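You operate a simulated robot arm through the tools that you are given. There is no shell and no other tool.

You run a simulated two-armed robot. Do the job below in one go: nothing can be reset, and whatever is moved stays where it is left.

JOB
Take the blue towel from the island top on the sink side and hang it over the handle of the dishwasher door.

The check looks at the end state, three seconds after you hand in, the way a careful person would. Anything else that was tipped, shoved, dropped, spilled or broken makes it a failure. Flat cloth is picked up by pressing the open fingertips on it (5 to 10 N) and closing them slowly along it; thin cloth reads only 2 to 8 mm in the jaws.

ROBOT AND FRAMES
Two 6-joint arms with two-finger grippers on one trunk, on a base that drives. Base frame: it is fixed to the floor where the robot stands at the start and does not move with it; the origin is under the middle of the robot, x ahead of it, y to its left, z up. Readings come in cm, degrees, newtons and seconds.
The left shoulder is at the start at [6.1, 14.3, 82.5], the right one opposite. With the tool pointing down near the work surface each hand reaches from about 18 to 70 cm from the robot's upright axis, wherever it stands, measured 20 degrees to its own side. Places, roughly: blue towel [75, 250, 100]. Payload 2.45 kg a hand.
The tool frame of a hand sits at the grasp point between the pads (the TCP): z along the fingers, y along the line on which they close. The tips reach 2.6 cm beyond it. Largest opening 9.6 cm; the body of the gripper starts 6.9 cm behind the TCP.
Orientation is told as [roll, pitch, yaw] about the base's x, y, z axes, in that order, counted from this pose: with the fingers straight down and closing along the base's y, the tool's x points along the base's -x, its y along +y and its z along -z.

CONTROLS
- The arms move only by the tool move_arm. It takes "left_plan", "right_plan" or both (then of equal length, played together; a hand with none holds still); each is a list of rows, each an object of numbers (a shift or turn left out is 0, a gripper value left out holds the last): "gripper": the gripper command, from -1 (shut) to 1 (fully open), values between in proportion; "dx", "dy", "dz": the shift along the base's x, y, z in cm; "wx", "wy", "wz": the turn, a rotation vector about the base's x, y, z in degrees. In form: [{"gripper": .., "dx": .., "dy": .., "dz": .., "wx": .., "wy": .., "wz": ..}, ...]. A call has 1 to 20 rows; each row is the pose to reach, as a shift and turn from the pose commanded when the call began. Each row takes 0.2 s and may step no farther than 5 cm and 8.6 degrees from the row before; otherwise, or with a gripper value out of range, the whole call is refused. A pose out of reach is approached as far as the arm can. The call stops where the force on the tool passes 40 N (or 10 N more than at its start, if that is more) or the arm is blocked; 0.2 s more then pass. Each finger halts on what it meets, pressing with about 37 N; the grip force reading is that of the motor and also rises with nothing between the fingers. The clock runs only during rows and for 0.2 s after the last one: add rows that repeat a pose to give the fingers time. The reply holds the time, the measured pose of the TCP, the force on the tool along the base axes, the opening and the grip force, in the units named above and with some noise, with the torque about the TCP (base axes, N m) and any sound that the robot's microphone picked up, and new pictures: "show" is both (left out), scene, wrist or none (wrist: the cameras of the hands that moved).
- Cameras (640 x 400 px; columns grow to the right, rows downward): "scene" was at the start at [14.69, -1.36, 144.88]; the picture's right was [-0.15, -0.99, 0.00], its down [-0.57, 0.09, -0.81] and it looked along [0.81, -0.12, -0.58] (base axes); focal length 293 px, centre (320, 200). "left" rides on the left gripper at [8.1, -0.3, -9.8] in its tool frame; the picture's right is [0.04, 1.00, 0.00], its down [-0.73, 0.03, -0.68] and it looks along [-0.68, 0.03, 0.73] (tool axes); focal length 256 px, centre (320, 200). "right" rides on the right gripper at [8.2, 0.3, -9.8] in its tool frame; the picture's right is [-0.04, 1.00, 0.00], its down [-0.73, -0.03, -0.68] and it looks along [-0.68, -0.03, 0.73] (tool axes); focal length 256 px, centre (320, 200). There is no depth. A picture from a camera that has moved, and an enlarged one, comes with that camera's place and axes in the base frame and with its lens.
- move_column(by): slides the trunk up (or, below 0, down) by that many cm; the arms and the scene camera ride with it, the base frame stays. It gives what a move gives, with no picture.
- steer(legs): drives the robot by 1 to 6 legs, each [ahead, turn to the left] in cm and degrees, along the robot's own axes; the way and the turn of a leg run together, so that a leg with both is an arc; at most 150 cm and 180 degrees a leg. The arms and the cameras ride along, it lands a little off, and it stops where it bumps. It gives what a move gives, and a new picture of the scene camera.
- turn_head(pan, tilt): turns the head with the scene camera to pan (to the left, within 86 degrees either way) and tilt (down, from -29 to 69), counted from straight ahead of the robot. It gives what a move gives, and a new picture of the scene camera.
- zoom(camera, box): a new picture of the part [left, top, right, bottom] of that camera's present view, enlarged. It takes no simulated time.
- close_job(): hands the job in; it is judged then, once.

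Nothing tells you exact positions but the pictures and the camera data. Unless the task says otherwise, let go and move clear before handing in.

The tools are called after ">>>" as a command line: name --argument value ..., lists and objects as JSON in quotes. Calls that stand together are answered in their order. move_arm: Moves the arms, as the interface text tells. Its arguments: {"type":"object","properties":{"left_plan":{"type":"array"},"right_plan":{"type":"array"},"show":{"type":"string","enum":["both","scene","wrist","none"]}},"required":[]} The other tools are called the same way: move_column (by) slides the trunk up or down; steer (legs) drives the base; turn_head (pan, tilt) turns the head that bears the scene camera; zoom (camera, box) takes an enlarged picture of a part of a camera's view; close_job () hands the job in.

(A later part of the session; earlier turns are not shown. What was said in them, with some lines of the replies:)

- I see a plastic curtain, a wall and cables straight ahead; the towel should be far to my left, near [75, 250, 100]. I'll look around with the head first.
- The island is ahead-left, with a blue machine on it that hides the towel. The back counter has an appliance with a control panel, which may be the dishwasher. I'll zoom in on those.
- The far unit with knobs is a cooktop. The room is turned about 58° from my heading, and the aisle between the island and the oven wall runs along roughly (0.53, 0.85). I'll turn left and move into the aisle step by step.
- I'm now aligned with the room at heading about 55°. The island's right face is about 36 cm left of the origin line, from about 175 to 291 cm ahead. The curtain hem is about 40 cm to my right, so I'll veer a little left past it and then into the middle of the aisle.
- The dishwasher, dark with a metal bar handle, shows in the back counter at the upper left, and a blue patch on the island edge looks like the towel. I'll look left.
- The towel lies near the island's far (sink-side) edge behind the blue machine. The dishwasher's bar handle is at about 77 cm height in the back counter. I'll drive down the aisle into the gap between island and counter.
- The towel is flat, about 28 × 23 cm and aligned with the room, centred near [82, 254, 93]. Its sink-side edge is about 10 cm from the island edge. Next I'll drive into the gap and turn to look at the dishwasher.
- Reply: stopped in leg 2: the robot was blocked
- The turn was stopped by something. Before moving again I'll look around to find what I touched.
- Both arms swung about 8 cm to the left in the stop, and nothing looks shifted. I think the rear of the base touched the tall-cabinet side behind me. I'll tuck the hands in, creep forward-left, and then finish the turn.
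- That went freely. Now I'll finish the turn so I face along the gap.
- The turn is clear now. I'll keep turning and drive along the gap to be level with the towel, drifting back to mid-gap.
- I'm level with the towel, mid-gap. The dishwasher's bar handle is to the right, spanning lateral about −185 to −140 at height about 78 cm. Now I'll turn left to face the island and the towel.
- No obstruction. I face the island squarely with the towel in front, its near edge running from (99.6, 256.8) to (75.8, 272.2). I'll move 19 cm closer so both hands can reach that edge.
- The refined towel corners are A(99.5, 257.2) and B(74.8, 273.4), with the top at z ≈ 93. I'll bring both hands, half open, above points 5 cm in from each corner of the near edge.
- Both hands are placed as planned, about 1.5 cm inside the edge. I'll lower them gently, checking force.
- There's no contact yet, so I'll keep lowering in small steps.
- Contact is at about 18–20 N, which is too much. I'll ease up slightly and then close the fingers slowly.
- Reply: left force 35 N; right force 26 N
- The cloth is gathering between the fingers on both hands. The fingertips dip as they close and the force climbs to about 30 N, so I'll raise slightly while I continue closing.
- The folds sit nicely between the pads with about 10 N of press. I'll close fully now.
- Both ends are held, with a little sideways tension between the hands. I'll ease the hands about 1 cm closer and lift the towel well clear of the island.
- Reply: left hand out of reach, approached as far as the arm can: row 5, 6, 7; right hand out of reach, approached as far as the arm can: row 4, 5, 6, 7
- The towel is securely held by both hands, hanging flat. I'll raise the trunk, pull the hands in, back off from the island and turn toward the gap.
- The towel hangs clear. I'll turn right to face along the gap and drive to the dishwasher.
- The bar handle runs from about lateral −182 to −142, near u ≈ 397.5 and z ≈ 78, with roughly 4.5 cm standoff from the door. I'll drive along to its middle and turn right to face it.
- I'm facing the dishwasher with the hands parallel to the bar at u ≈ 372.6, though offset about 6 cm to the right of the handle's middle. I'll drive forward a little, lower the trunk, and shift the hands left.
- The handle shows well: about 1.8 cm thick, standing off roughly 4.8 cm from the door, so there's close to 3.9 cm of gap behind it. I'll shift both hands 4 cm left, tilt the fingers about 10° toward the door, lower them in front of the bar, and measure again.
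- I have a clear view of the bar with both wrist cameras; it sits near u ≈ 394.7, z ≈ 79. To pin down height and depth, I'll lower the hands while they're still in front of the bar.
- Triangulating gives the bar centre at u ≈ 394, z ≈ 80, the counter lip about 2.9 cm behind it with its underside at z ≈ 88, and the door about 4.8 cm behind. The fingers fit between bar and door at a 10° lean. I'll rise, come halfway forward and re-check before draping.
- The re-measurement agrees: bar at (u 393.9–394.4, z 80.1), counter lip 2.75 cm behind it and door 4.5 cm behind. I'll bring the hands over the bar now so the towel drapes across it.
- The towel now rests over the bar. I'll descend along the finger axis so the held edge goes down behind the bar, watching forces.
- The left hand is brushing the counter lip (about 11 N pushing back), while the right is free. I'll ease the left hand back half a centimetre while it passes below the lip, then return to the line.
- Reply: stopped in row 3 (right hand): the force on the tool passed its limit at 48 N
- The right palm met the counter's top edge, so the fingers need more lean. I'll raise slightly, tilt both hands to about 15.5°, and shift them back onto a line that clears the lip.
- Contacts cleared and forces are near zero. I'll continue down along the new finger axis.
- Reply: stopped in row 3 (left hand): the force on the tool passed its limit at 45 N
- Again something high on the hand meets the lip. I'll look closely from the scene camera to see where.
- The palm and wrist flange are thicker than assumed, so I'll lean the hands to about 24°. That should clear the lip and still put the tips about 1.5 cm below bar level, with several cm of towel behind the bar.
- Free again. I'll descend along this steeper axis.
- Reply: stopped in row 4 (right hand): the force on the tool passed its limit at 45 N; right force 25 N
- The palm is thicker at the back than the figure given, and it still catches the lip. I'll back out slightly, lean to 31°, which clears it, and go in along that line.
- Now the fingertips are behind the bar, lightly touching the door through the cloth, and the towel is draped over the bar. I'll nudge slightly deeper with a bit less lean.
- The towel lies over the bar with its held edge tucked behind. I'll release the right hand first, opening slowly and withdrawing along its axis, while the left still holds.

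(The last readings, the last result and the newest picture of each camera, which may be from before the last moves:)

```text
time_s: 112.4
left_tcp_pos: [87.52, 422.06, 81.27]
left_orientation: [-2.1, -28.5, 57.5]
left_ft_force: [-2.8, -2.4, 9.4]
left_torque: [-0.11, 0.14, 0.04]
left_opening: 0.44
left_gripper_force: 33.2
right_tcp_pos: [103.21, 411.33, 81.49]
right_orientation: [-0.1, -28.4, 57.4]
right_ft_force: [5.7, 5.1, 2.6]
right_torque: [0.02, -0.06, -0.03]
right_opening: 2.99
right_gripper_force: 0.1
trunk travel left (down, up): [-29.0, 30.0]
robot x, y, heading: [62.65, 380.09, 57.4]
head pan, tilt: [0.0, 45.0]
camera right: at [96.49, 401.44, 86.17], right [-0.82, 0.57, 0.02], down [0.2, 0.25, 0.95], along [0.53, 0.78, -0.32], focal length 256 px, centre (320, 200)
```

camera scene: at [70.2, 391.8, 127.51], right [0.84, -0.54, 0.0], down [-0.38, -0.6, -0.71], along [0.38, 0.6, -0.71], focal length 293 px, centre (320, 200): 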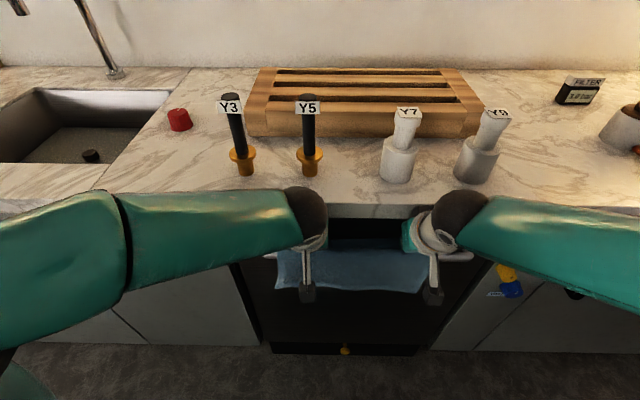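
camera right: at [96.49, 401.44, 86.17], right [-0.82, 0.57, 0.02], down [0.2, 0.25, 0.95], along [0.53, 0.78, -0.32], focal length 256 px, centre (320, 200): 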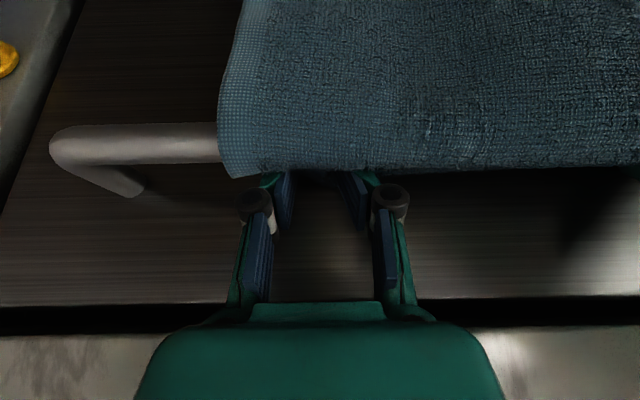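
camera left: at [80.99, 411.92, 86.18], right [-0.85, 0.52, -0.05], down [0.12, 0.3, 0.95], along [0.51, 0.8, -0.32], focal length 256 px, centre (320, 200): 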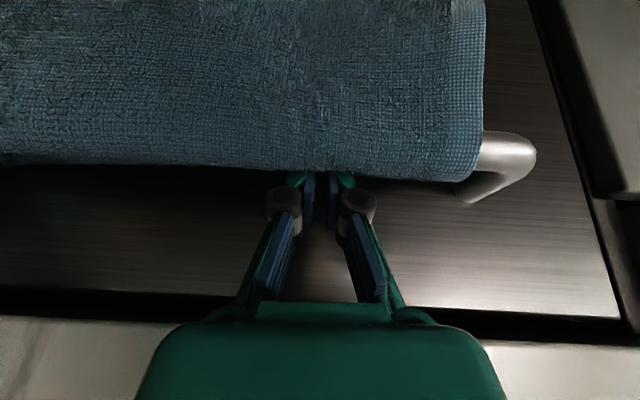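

>>> move_arm --right_plan '[{"dx": 0.05, "dy": 0.08, "dz": 0.3}, {"dx": -0.05, "dy": -0.08, "dz": 0.7}, {"dx": -0.15, "dy": -0.25, "dz": 1.2}, {"dx": -0.3, "dy": -0.45, "dz": 1.8}, {"dx": -0.45, "dy": -0.65, "dz": 2.4}, {"dx": -0.6, "dy": -0.9, "dz": 3.0}, {"dx": -0.6, "dy": -0.9, "dz": 3.0}]' --show "wrist"

```text
time_s: 114.0
left_tcp_pos: [87.4, 421.93, 81.35]
left_orientation: [-2.1, -28.5, 57.7]
left_ft_force: [-2.3, -0.9, 6.3]
left_torque: [-0.17, 0.1, 0.02]
left_opening: 0.44
left_gripper_force: 33.0
right_tcp_pos: [102.62, 410.29, 84.46]
right_orientation: [0.0, -28.5, 57.5]
right_ft_force: [0.5, -0.6, 0.3]
right_torque: [0.03, 0.02, -0.03]
right_opening: 3.37
right_gripper_force: 0.0
trunk travel left (down, up): [-29.0, 30.0]
robot x, y, heading: [62.59, 379.89, 57.4]
head pan, tilt: [0.0, 45.0]
camera right: at [95.78, 400.52, 89.17], right [-0.82, 0.57, 0.02], down [0.2, 0.25, 0.95], along [0.53, 0.78, -0.32], focal length 256 px, centre (320, 200)
```

right: 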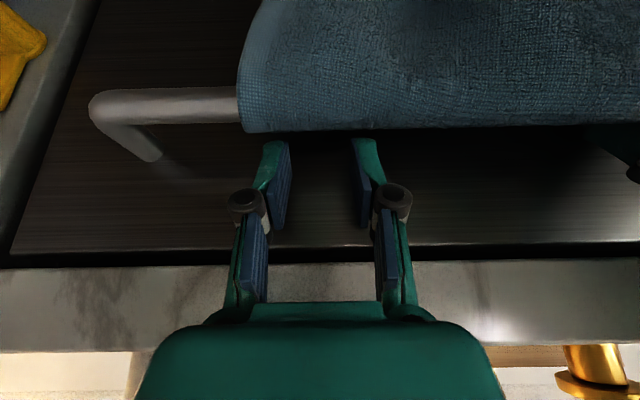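

The right side stays on the bar. Now I'll release the left hand the same way.

>>> move_arm --left_plan '[{"dz": 0.2, "gripper": -0.85}, {"dz": 0.2, "gripper": -0.7}, {"dz": 0.2, "gripper": -0.55}, {"dz": 0.2, "gripper": -0.4}, {"dz": 0.2, "gripper": -0.3}, {"dz": 0.2, "gripper": -0.3}]' --show "wrist"

>>> move_arm --left_plan '[{"dx": 0.05, "dy": 0.08, "dz": 0.3}, {"dx": -0.05, "dy": -0.08, "dz": 0.7}, {"dx": -0.15, "dy": -0.25, "dz": 1.2}, {"dx": -0.3, "dy": -0.45, "dz": 1.8}, {"dx": -0.45, "dy": -0.65, "dz": 2.4}, {"dx": -0.6, "dy": -0.9, "dz": 3.0}, {"dx": -0.6, "dy": -0.9, "dz": 3.0}]' --show "both"

```text
time_s: 115.4
left_tcp_pos: [87.34, 422.0, 81.49]
left_orientation: [-2.1, -28.4, 57.6]
left_ft_force: [-0.4, -2.6, 0.6]
left_torque: [-0.06, 0.02, 0.01]
left_opening: 3.36
left_gripper_force: 0.0
right_tcp_pos: [102.62, 410.33, 84.46]
right_orientation: [-0.1, -28.5, 57.5]
right_ft_force: [-0.2, -0.7, 0.2]
right_torque: [-0.02, 0.0, -0.02]
right_opening: 3.37
right_gripper_force: 0.2
trunk travel left (down, up): [-29.0, 30.0]
robot x, y, heading: [62.78, 380.4, 57.4]
head pan, tilt: [0.0, 45.0]
camera left: at [81.03, 411.97, 86.27], right [-0.85, 0.52, -0.05], down [0.13, 0.3, 0.95], along [0.51, 0.8, -0.32], focal length 256 px, centre (320, 200)
```

left: 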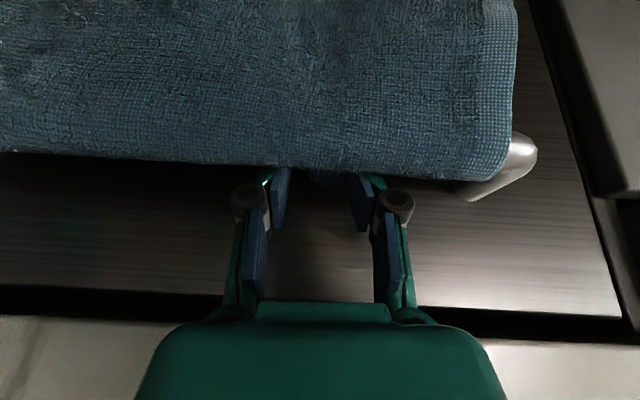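

```text
time_s: 117.0
left_tcp_pos: [86.86, 421.12, 84.57]
left_orientation: [-2.1, -28.5, 57.6]
left_ft_force: [-0.6, -0.2, 0.3]
left_torque: [0.0, 0.0, -0.01]
left_opening: 3.38
left_gripper_force: 0.0
right_tcp_pos: [102.56, 410.34, 84.52]
right_orientation: [-0.2, -28.4, 57.5]
right_ft_force: [-1.4, -0.1, -0.1]
right_torque: [0.0, -0.01, 0.0]
right_opening: 3.37
right_gripper_force: 0.0
trunk travel left (down, up): [-29.0, 30.0]
robot x, y, heading: [63.56, 380.02, 57.5]
head pan, tilt: [0.0, 45.0]
camera scene: at [70.32, 391.93, 127.47], right [0.84, -0.54, 0.0], down [-0.38, -0.6, -0.71], along [0.38, 0.6, -0.71], focal length 293 px, centre (320, 200)
camera left: at [80.41, 411.05, 89.32], right [-0.85, 0.52, -0.05], down [0.13, 0.3, 0.95], along [0.51, 0.8, -0.32], focal length 256 px, centre (320, 200)
```

scene: 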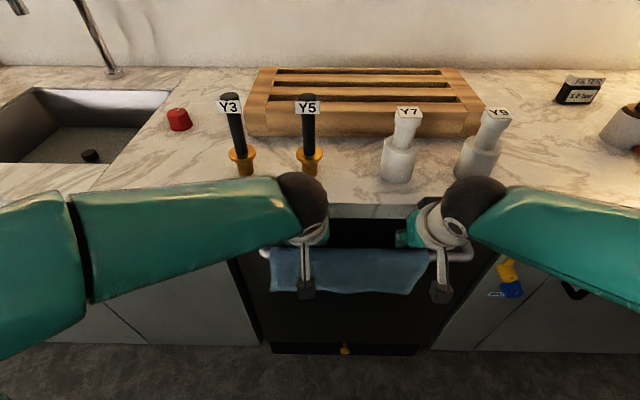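
left: 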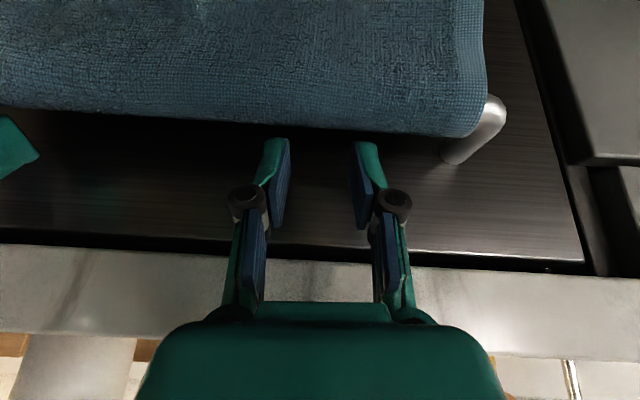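

The towel hangs on the bar by itself. I'll withdraw both hands up and back without touching it, then inspect how it hangs.

>>> move_arm --left_plan '[{"dx": -0.5, "dy": -0.75, "dz": 1.7}, {"dx": -1, "dy": -1.5, "dz": 3.4}, {"dx": -2.1, "dy": -3.2, "dz": 4.5}, {"dx": -4.3, "dy": -6.5, "dz": 5}, {"dx": -6.5, "dy": -9.8, "dz": 6}, {"dx": -8.7, "dy": -13, "dz": 7}, {"dx": -8.7, "dy": -13, "dz": 7}]' --right_plan '[{"dx": -0.5, "dy": -0.75, "dz": 1.7}, {"dx": -1, "dy": -1.5, "dz": 3.4}, {"dx": -2.1, "dy": -3.2, "dz": 4.5}, {"dx": -4.3, "dy": -6.5, "dz": 5}, {"dx": -6.5, "dy": -9.8, "dz": 6}, {"dx": -8.7, "dy": -13, "dz": 7}, {"dx": -8.7, "dy": -13, "dz": 7}]' --show "both"

```text
time_s: 118.6
left_tcp_pos: [78.05, 408.83, 91.22]
left_orientation: [-1.7, -27.6, 59.4]
left_ft_force: [-0.9, 0.0, 0.1]
left_torque: [0.05, -0.02, -0.03]
left_opening: 3.37
left_gripper_force: 0.0
right_tcp_pos: [93.9, 397.18, 91.51]
right_orientation: [-0.1, -28.5, 57.4]
right_ft_force: [0.1, 0.1, 0.0]
right_torque: [0.05, -0.02, 0.0]
right_opening: 3.35
right_gripper_force: 0.0
trunk travel left (down, up): [-29.0, 30.0]
robot x, y, heading: [62.87, 379.76, 57.3]
head pan, tilt: [0.0, 45.0]
camera scene: at [70.28, 391.87, 127.51], right [0.84, -0.54, 0.0], down [-0.38, -0.6, -0.71], along [0.38, 0.6, -0.71], focal length 293 px, centre (320, 200)
camera right: at [87.08, 387.48, 96.26], right [-0.82, 0.57, 0.02], down [0.2, 0.26, 0.95], along [0.53, 0.78, -0.32], focal length 256 px, centre (320, 200)
camera left: at [72.1, 398.76, 96.17], right [-0.87, 0.49, -0.05], down [0.13, 0.31, 0.94], along [0.48, 0.81, -0.33], focal length 256 px, centre (320, 200)
```

scene: 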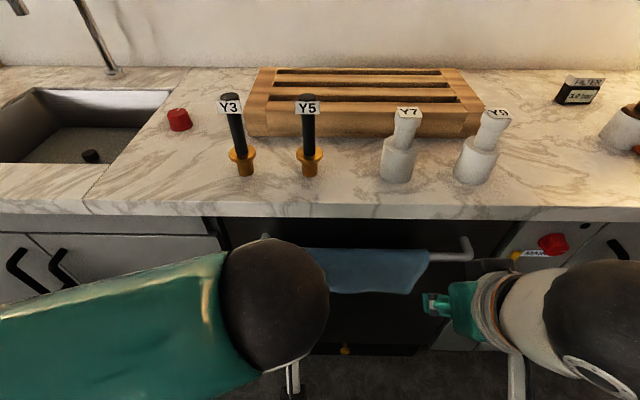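
right: 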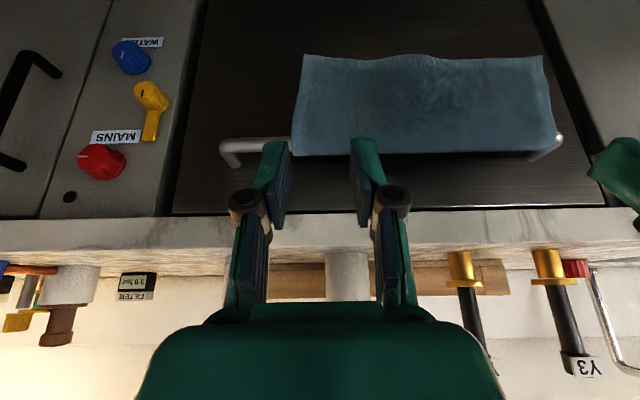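
left: 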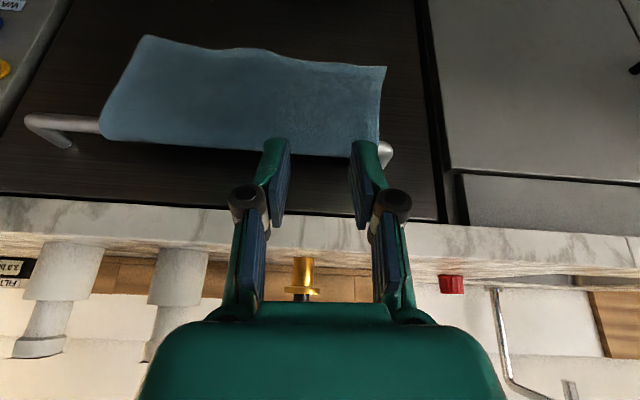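

The towel hangs spread over the bar and nothing on the counter has moved. I'll back away a little and check that it's stable over time.

>>> steer --legs '[[-12, 0]]'

>>> zoom --camera "right" --box '[180, 40, 620, 315]'

>>> zoom --camera "left" --box '[0, 0, 440, 275]'

```text
time_s: 119.8
left_tcp_pos: [71.71, 398.8, 91.44]
left_orientation: [-2.2, -28.0, 59.5]
left_ft_force: [0.0, 0.3, -0.1]
left_torque: [-0.02, 0.02, -0.02]
left_opening: 3.34
left_gripper_force: 0.1
right_tcp_pos: [87.5, 387.3, 91.6]
right_orientation: [-0.2, -28.5, 57.5]
right_ft_force: [-0.4, -0.7, 0.3]
right_torque: [0.0, 0.05, 0.02]
right_opening: 3.33
right_gripper_force: 0.1
trunk travel left (down, up): [-29.0, 30.0]
robot x, y, heading: [56.7, 369.77, 57.8]
head pan, tilt: [0.0, 45.0]
camera scene: at [63.85, 381.82, 127.5], right [0.84, -0.54, 0.0], down [-0.38, -0.6, -0.71], along [0.38, 0.6, -0.71], focal length 293 px, centre (320, 200)
```

scene: 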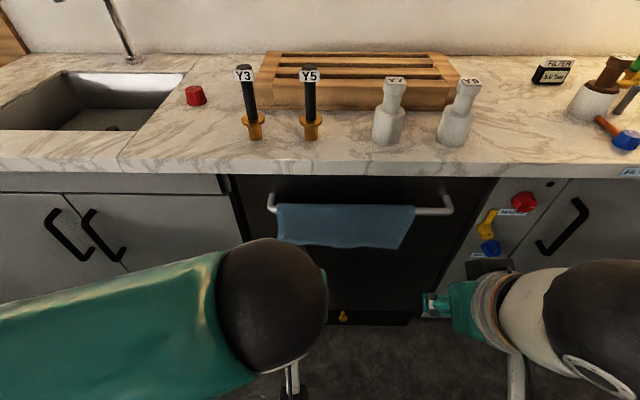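

```text
1.45 times, centred on (400, 178) of right
camera zoom: at [80.68, 377.48, 96.24], right [-0.82, 0.57, 0.02], down [0.2, 0.25, 0.95], along [0.53, 0.78, -0.32], focal length 372 px, centre (204, 233)
```

zoom: 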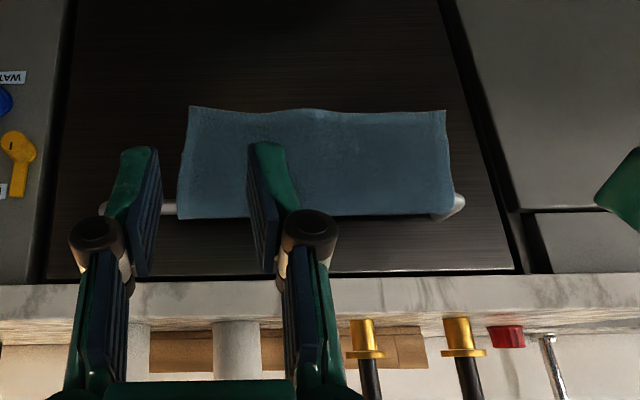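

```text
1.45 times, centred on (220, 138) of left
camera zoom: at [65.64, 388.68, 96.35], right [-0.87, 0.49, -0.05], down [0.12, 0.31, 0.94], along [0.48, 0.81, -0.33], focal length 372 px, centre (466, 291)
```

zoom: 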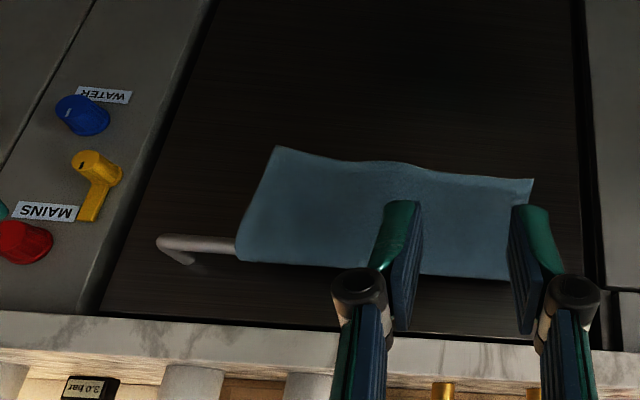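

>>> turn_head --pan 0 --tilt 35

>>> move_column --by 20

>>> turn_head --pan 0 --tilt 55

>>> zoom --camera "scene" --box '[240, 100, 480, 250]'

```text
time_s: 120.5
left_tcp_pos: [71.77, 398.84, 91.52]
left_orientation: [-2.2, -28.0, 59.7]
left_ft_force: [0.4, -0.6, -0.4]
left_torque: [-0.05, 0.01, 0.01]
left_opening: 3.37
left_gripper_force: 0.0
right_tcp_pos: [87.42, 387.45, 91.57]
right_orientation: [0.0, -28.5, 57.5]
right_ft_force: [0.6, 0.7, -0.2]
right_torque: [0.03, -0.03, -0.01]
right_opening: 3.37
right_gripper_force: 0.0
trunk travel left (down, up): [-29.0, 30.0]
robot x, y, heading: [56.19, 369.71, 57.2]
head pan, tilt: [0.0, 35.0]
camera scene: at [64.26, 382.46, 128.95], right [0.84, -0.54, 0.0], down [-0.31, -0.48, -0.82], along [0.44, 0.69, -0.57], focal length 293 px, centre (320, 200)
```

scene: 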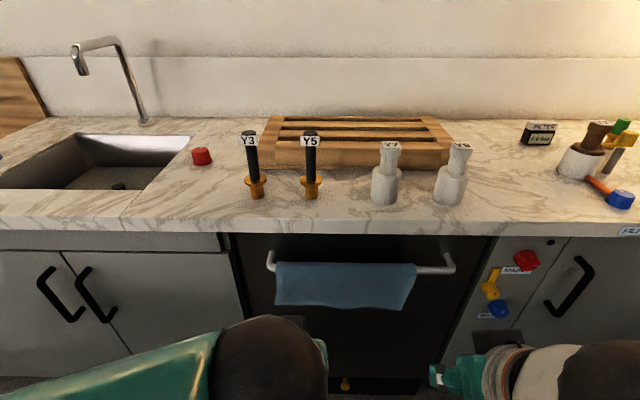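

```text
time_s: 122.7
left_tcp_pos: [71.76, 398.89, 111.37]
left_orientation: [-2.2, -27.9, 59.4]
left_ft_force: [0.3, -1.3, 0.5]
left_torque: [-0.02, 0.0, 0.02]
left_opening: 3.36
left_gripper_force: 0.1
right_tcp_pos: [87.42, 387.33, 111.69]
right_orientation: [-0.2, -28.4, 57.4]
right_ft_force: [-0.4, -0.6, -0.5]
right_torque: [-0.03, -0.01, 0.0]
right_opening: 3.38
right_gripper_force: 0.0
trunk travel left (down, up): [-49.0, 10.0]
robot x, y, heading: [56.36, 370.29, 57.3]
head pan, tilt: [0.0, 35.0]
```

```text
time_s: 123.5
left_tcp_pos: [71.58, 398.95, 111.55]
left_orientation: [-2.2, -27.9, 59.5]
left_ft_force: [0.2, 0.2, -0.5]
left_torque: [-0.02, -0.01, 0.0]
left_opening: 3.36
left_gripper_force: 0.1
right_tcp_pos: [87.52, 387.35, 111.6]
right_orientation: [-0.1, -28.5, 57.5]
right_ft_force: [-0.4, 0.0, -0.5]
right_torque: [0.0, 0.03, -0.03]
right_opening: 3.34
right_gripper_force: 0.1
trunk travel left (down, up): [-49.0, 10.0]
robot x, y, heading: [56.35, 369.92, 57.4]
head pan, tilt: [0.0, 55.0]
camera scene: at [63.4, 381.12, 146.13], right [0.84, -0.54, 0.0], down [-0.44, -0.69, -0.57], along [0.31, 0.48, -0.82], focal length 293 px, centre (320, 200)
```

scene: 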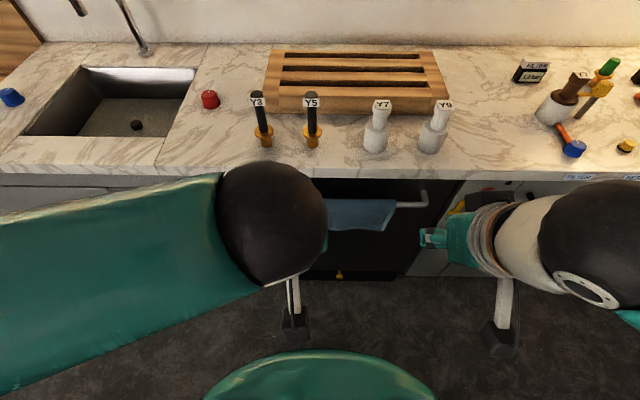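

```text
2.67 times, centred on (360, 175) of scene
camera zoom: at [63.4, 381.12, 146.13], right [0.84, -0.54, 0.0], down [-0.44, -0.69, -0.57], along [0.31, 0.48, -0.82], focal length 782 px, centre (213, 267)
```

zoom: 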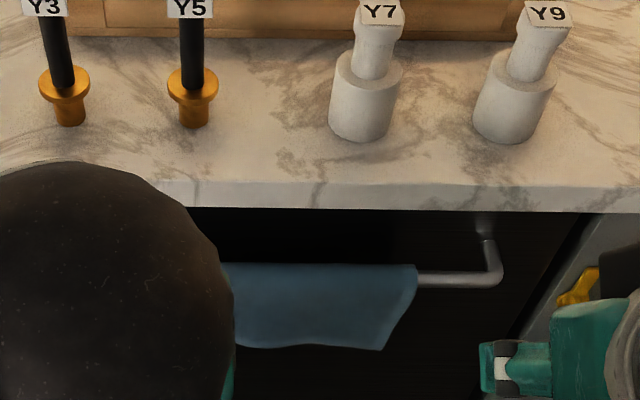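

The towel hangs stably over the dishwasher handle, with about 12 cm in front and the rest behind the bar. It hasn't moved in the last several seconds, the counter items stand where they were, and both hands are clear. I'm handing in.

>>> close_job

```text
The job is handed in.
```

The blue towel is hanging over the dishwasher handle, and I have handed the job in. By my estimate it drops about 12 cm in front of the bar and about 8 cm behind. It did not shift in the 6 seconds or so I watched it after letting go. Both hands were well clear at the end.

Two contacts happened along the way:
- **Turn into the kitchen gap:** the base was blocked once near the tall cabinet side, and I did not see exactly what it touched. Nothing in the pictures afterwards looked moved.
- **Counter edge:** while tucking the towel behind the bar, the hands pressed against the counter's front edge several times, and three of those touches reached the 40 N stop (up to 48 N). I leaned the hands further back each time until they cleared it. The bottles, taps and board on the counter stood where they were in the last pictures.
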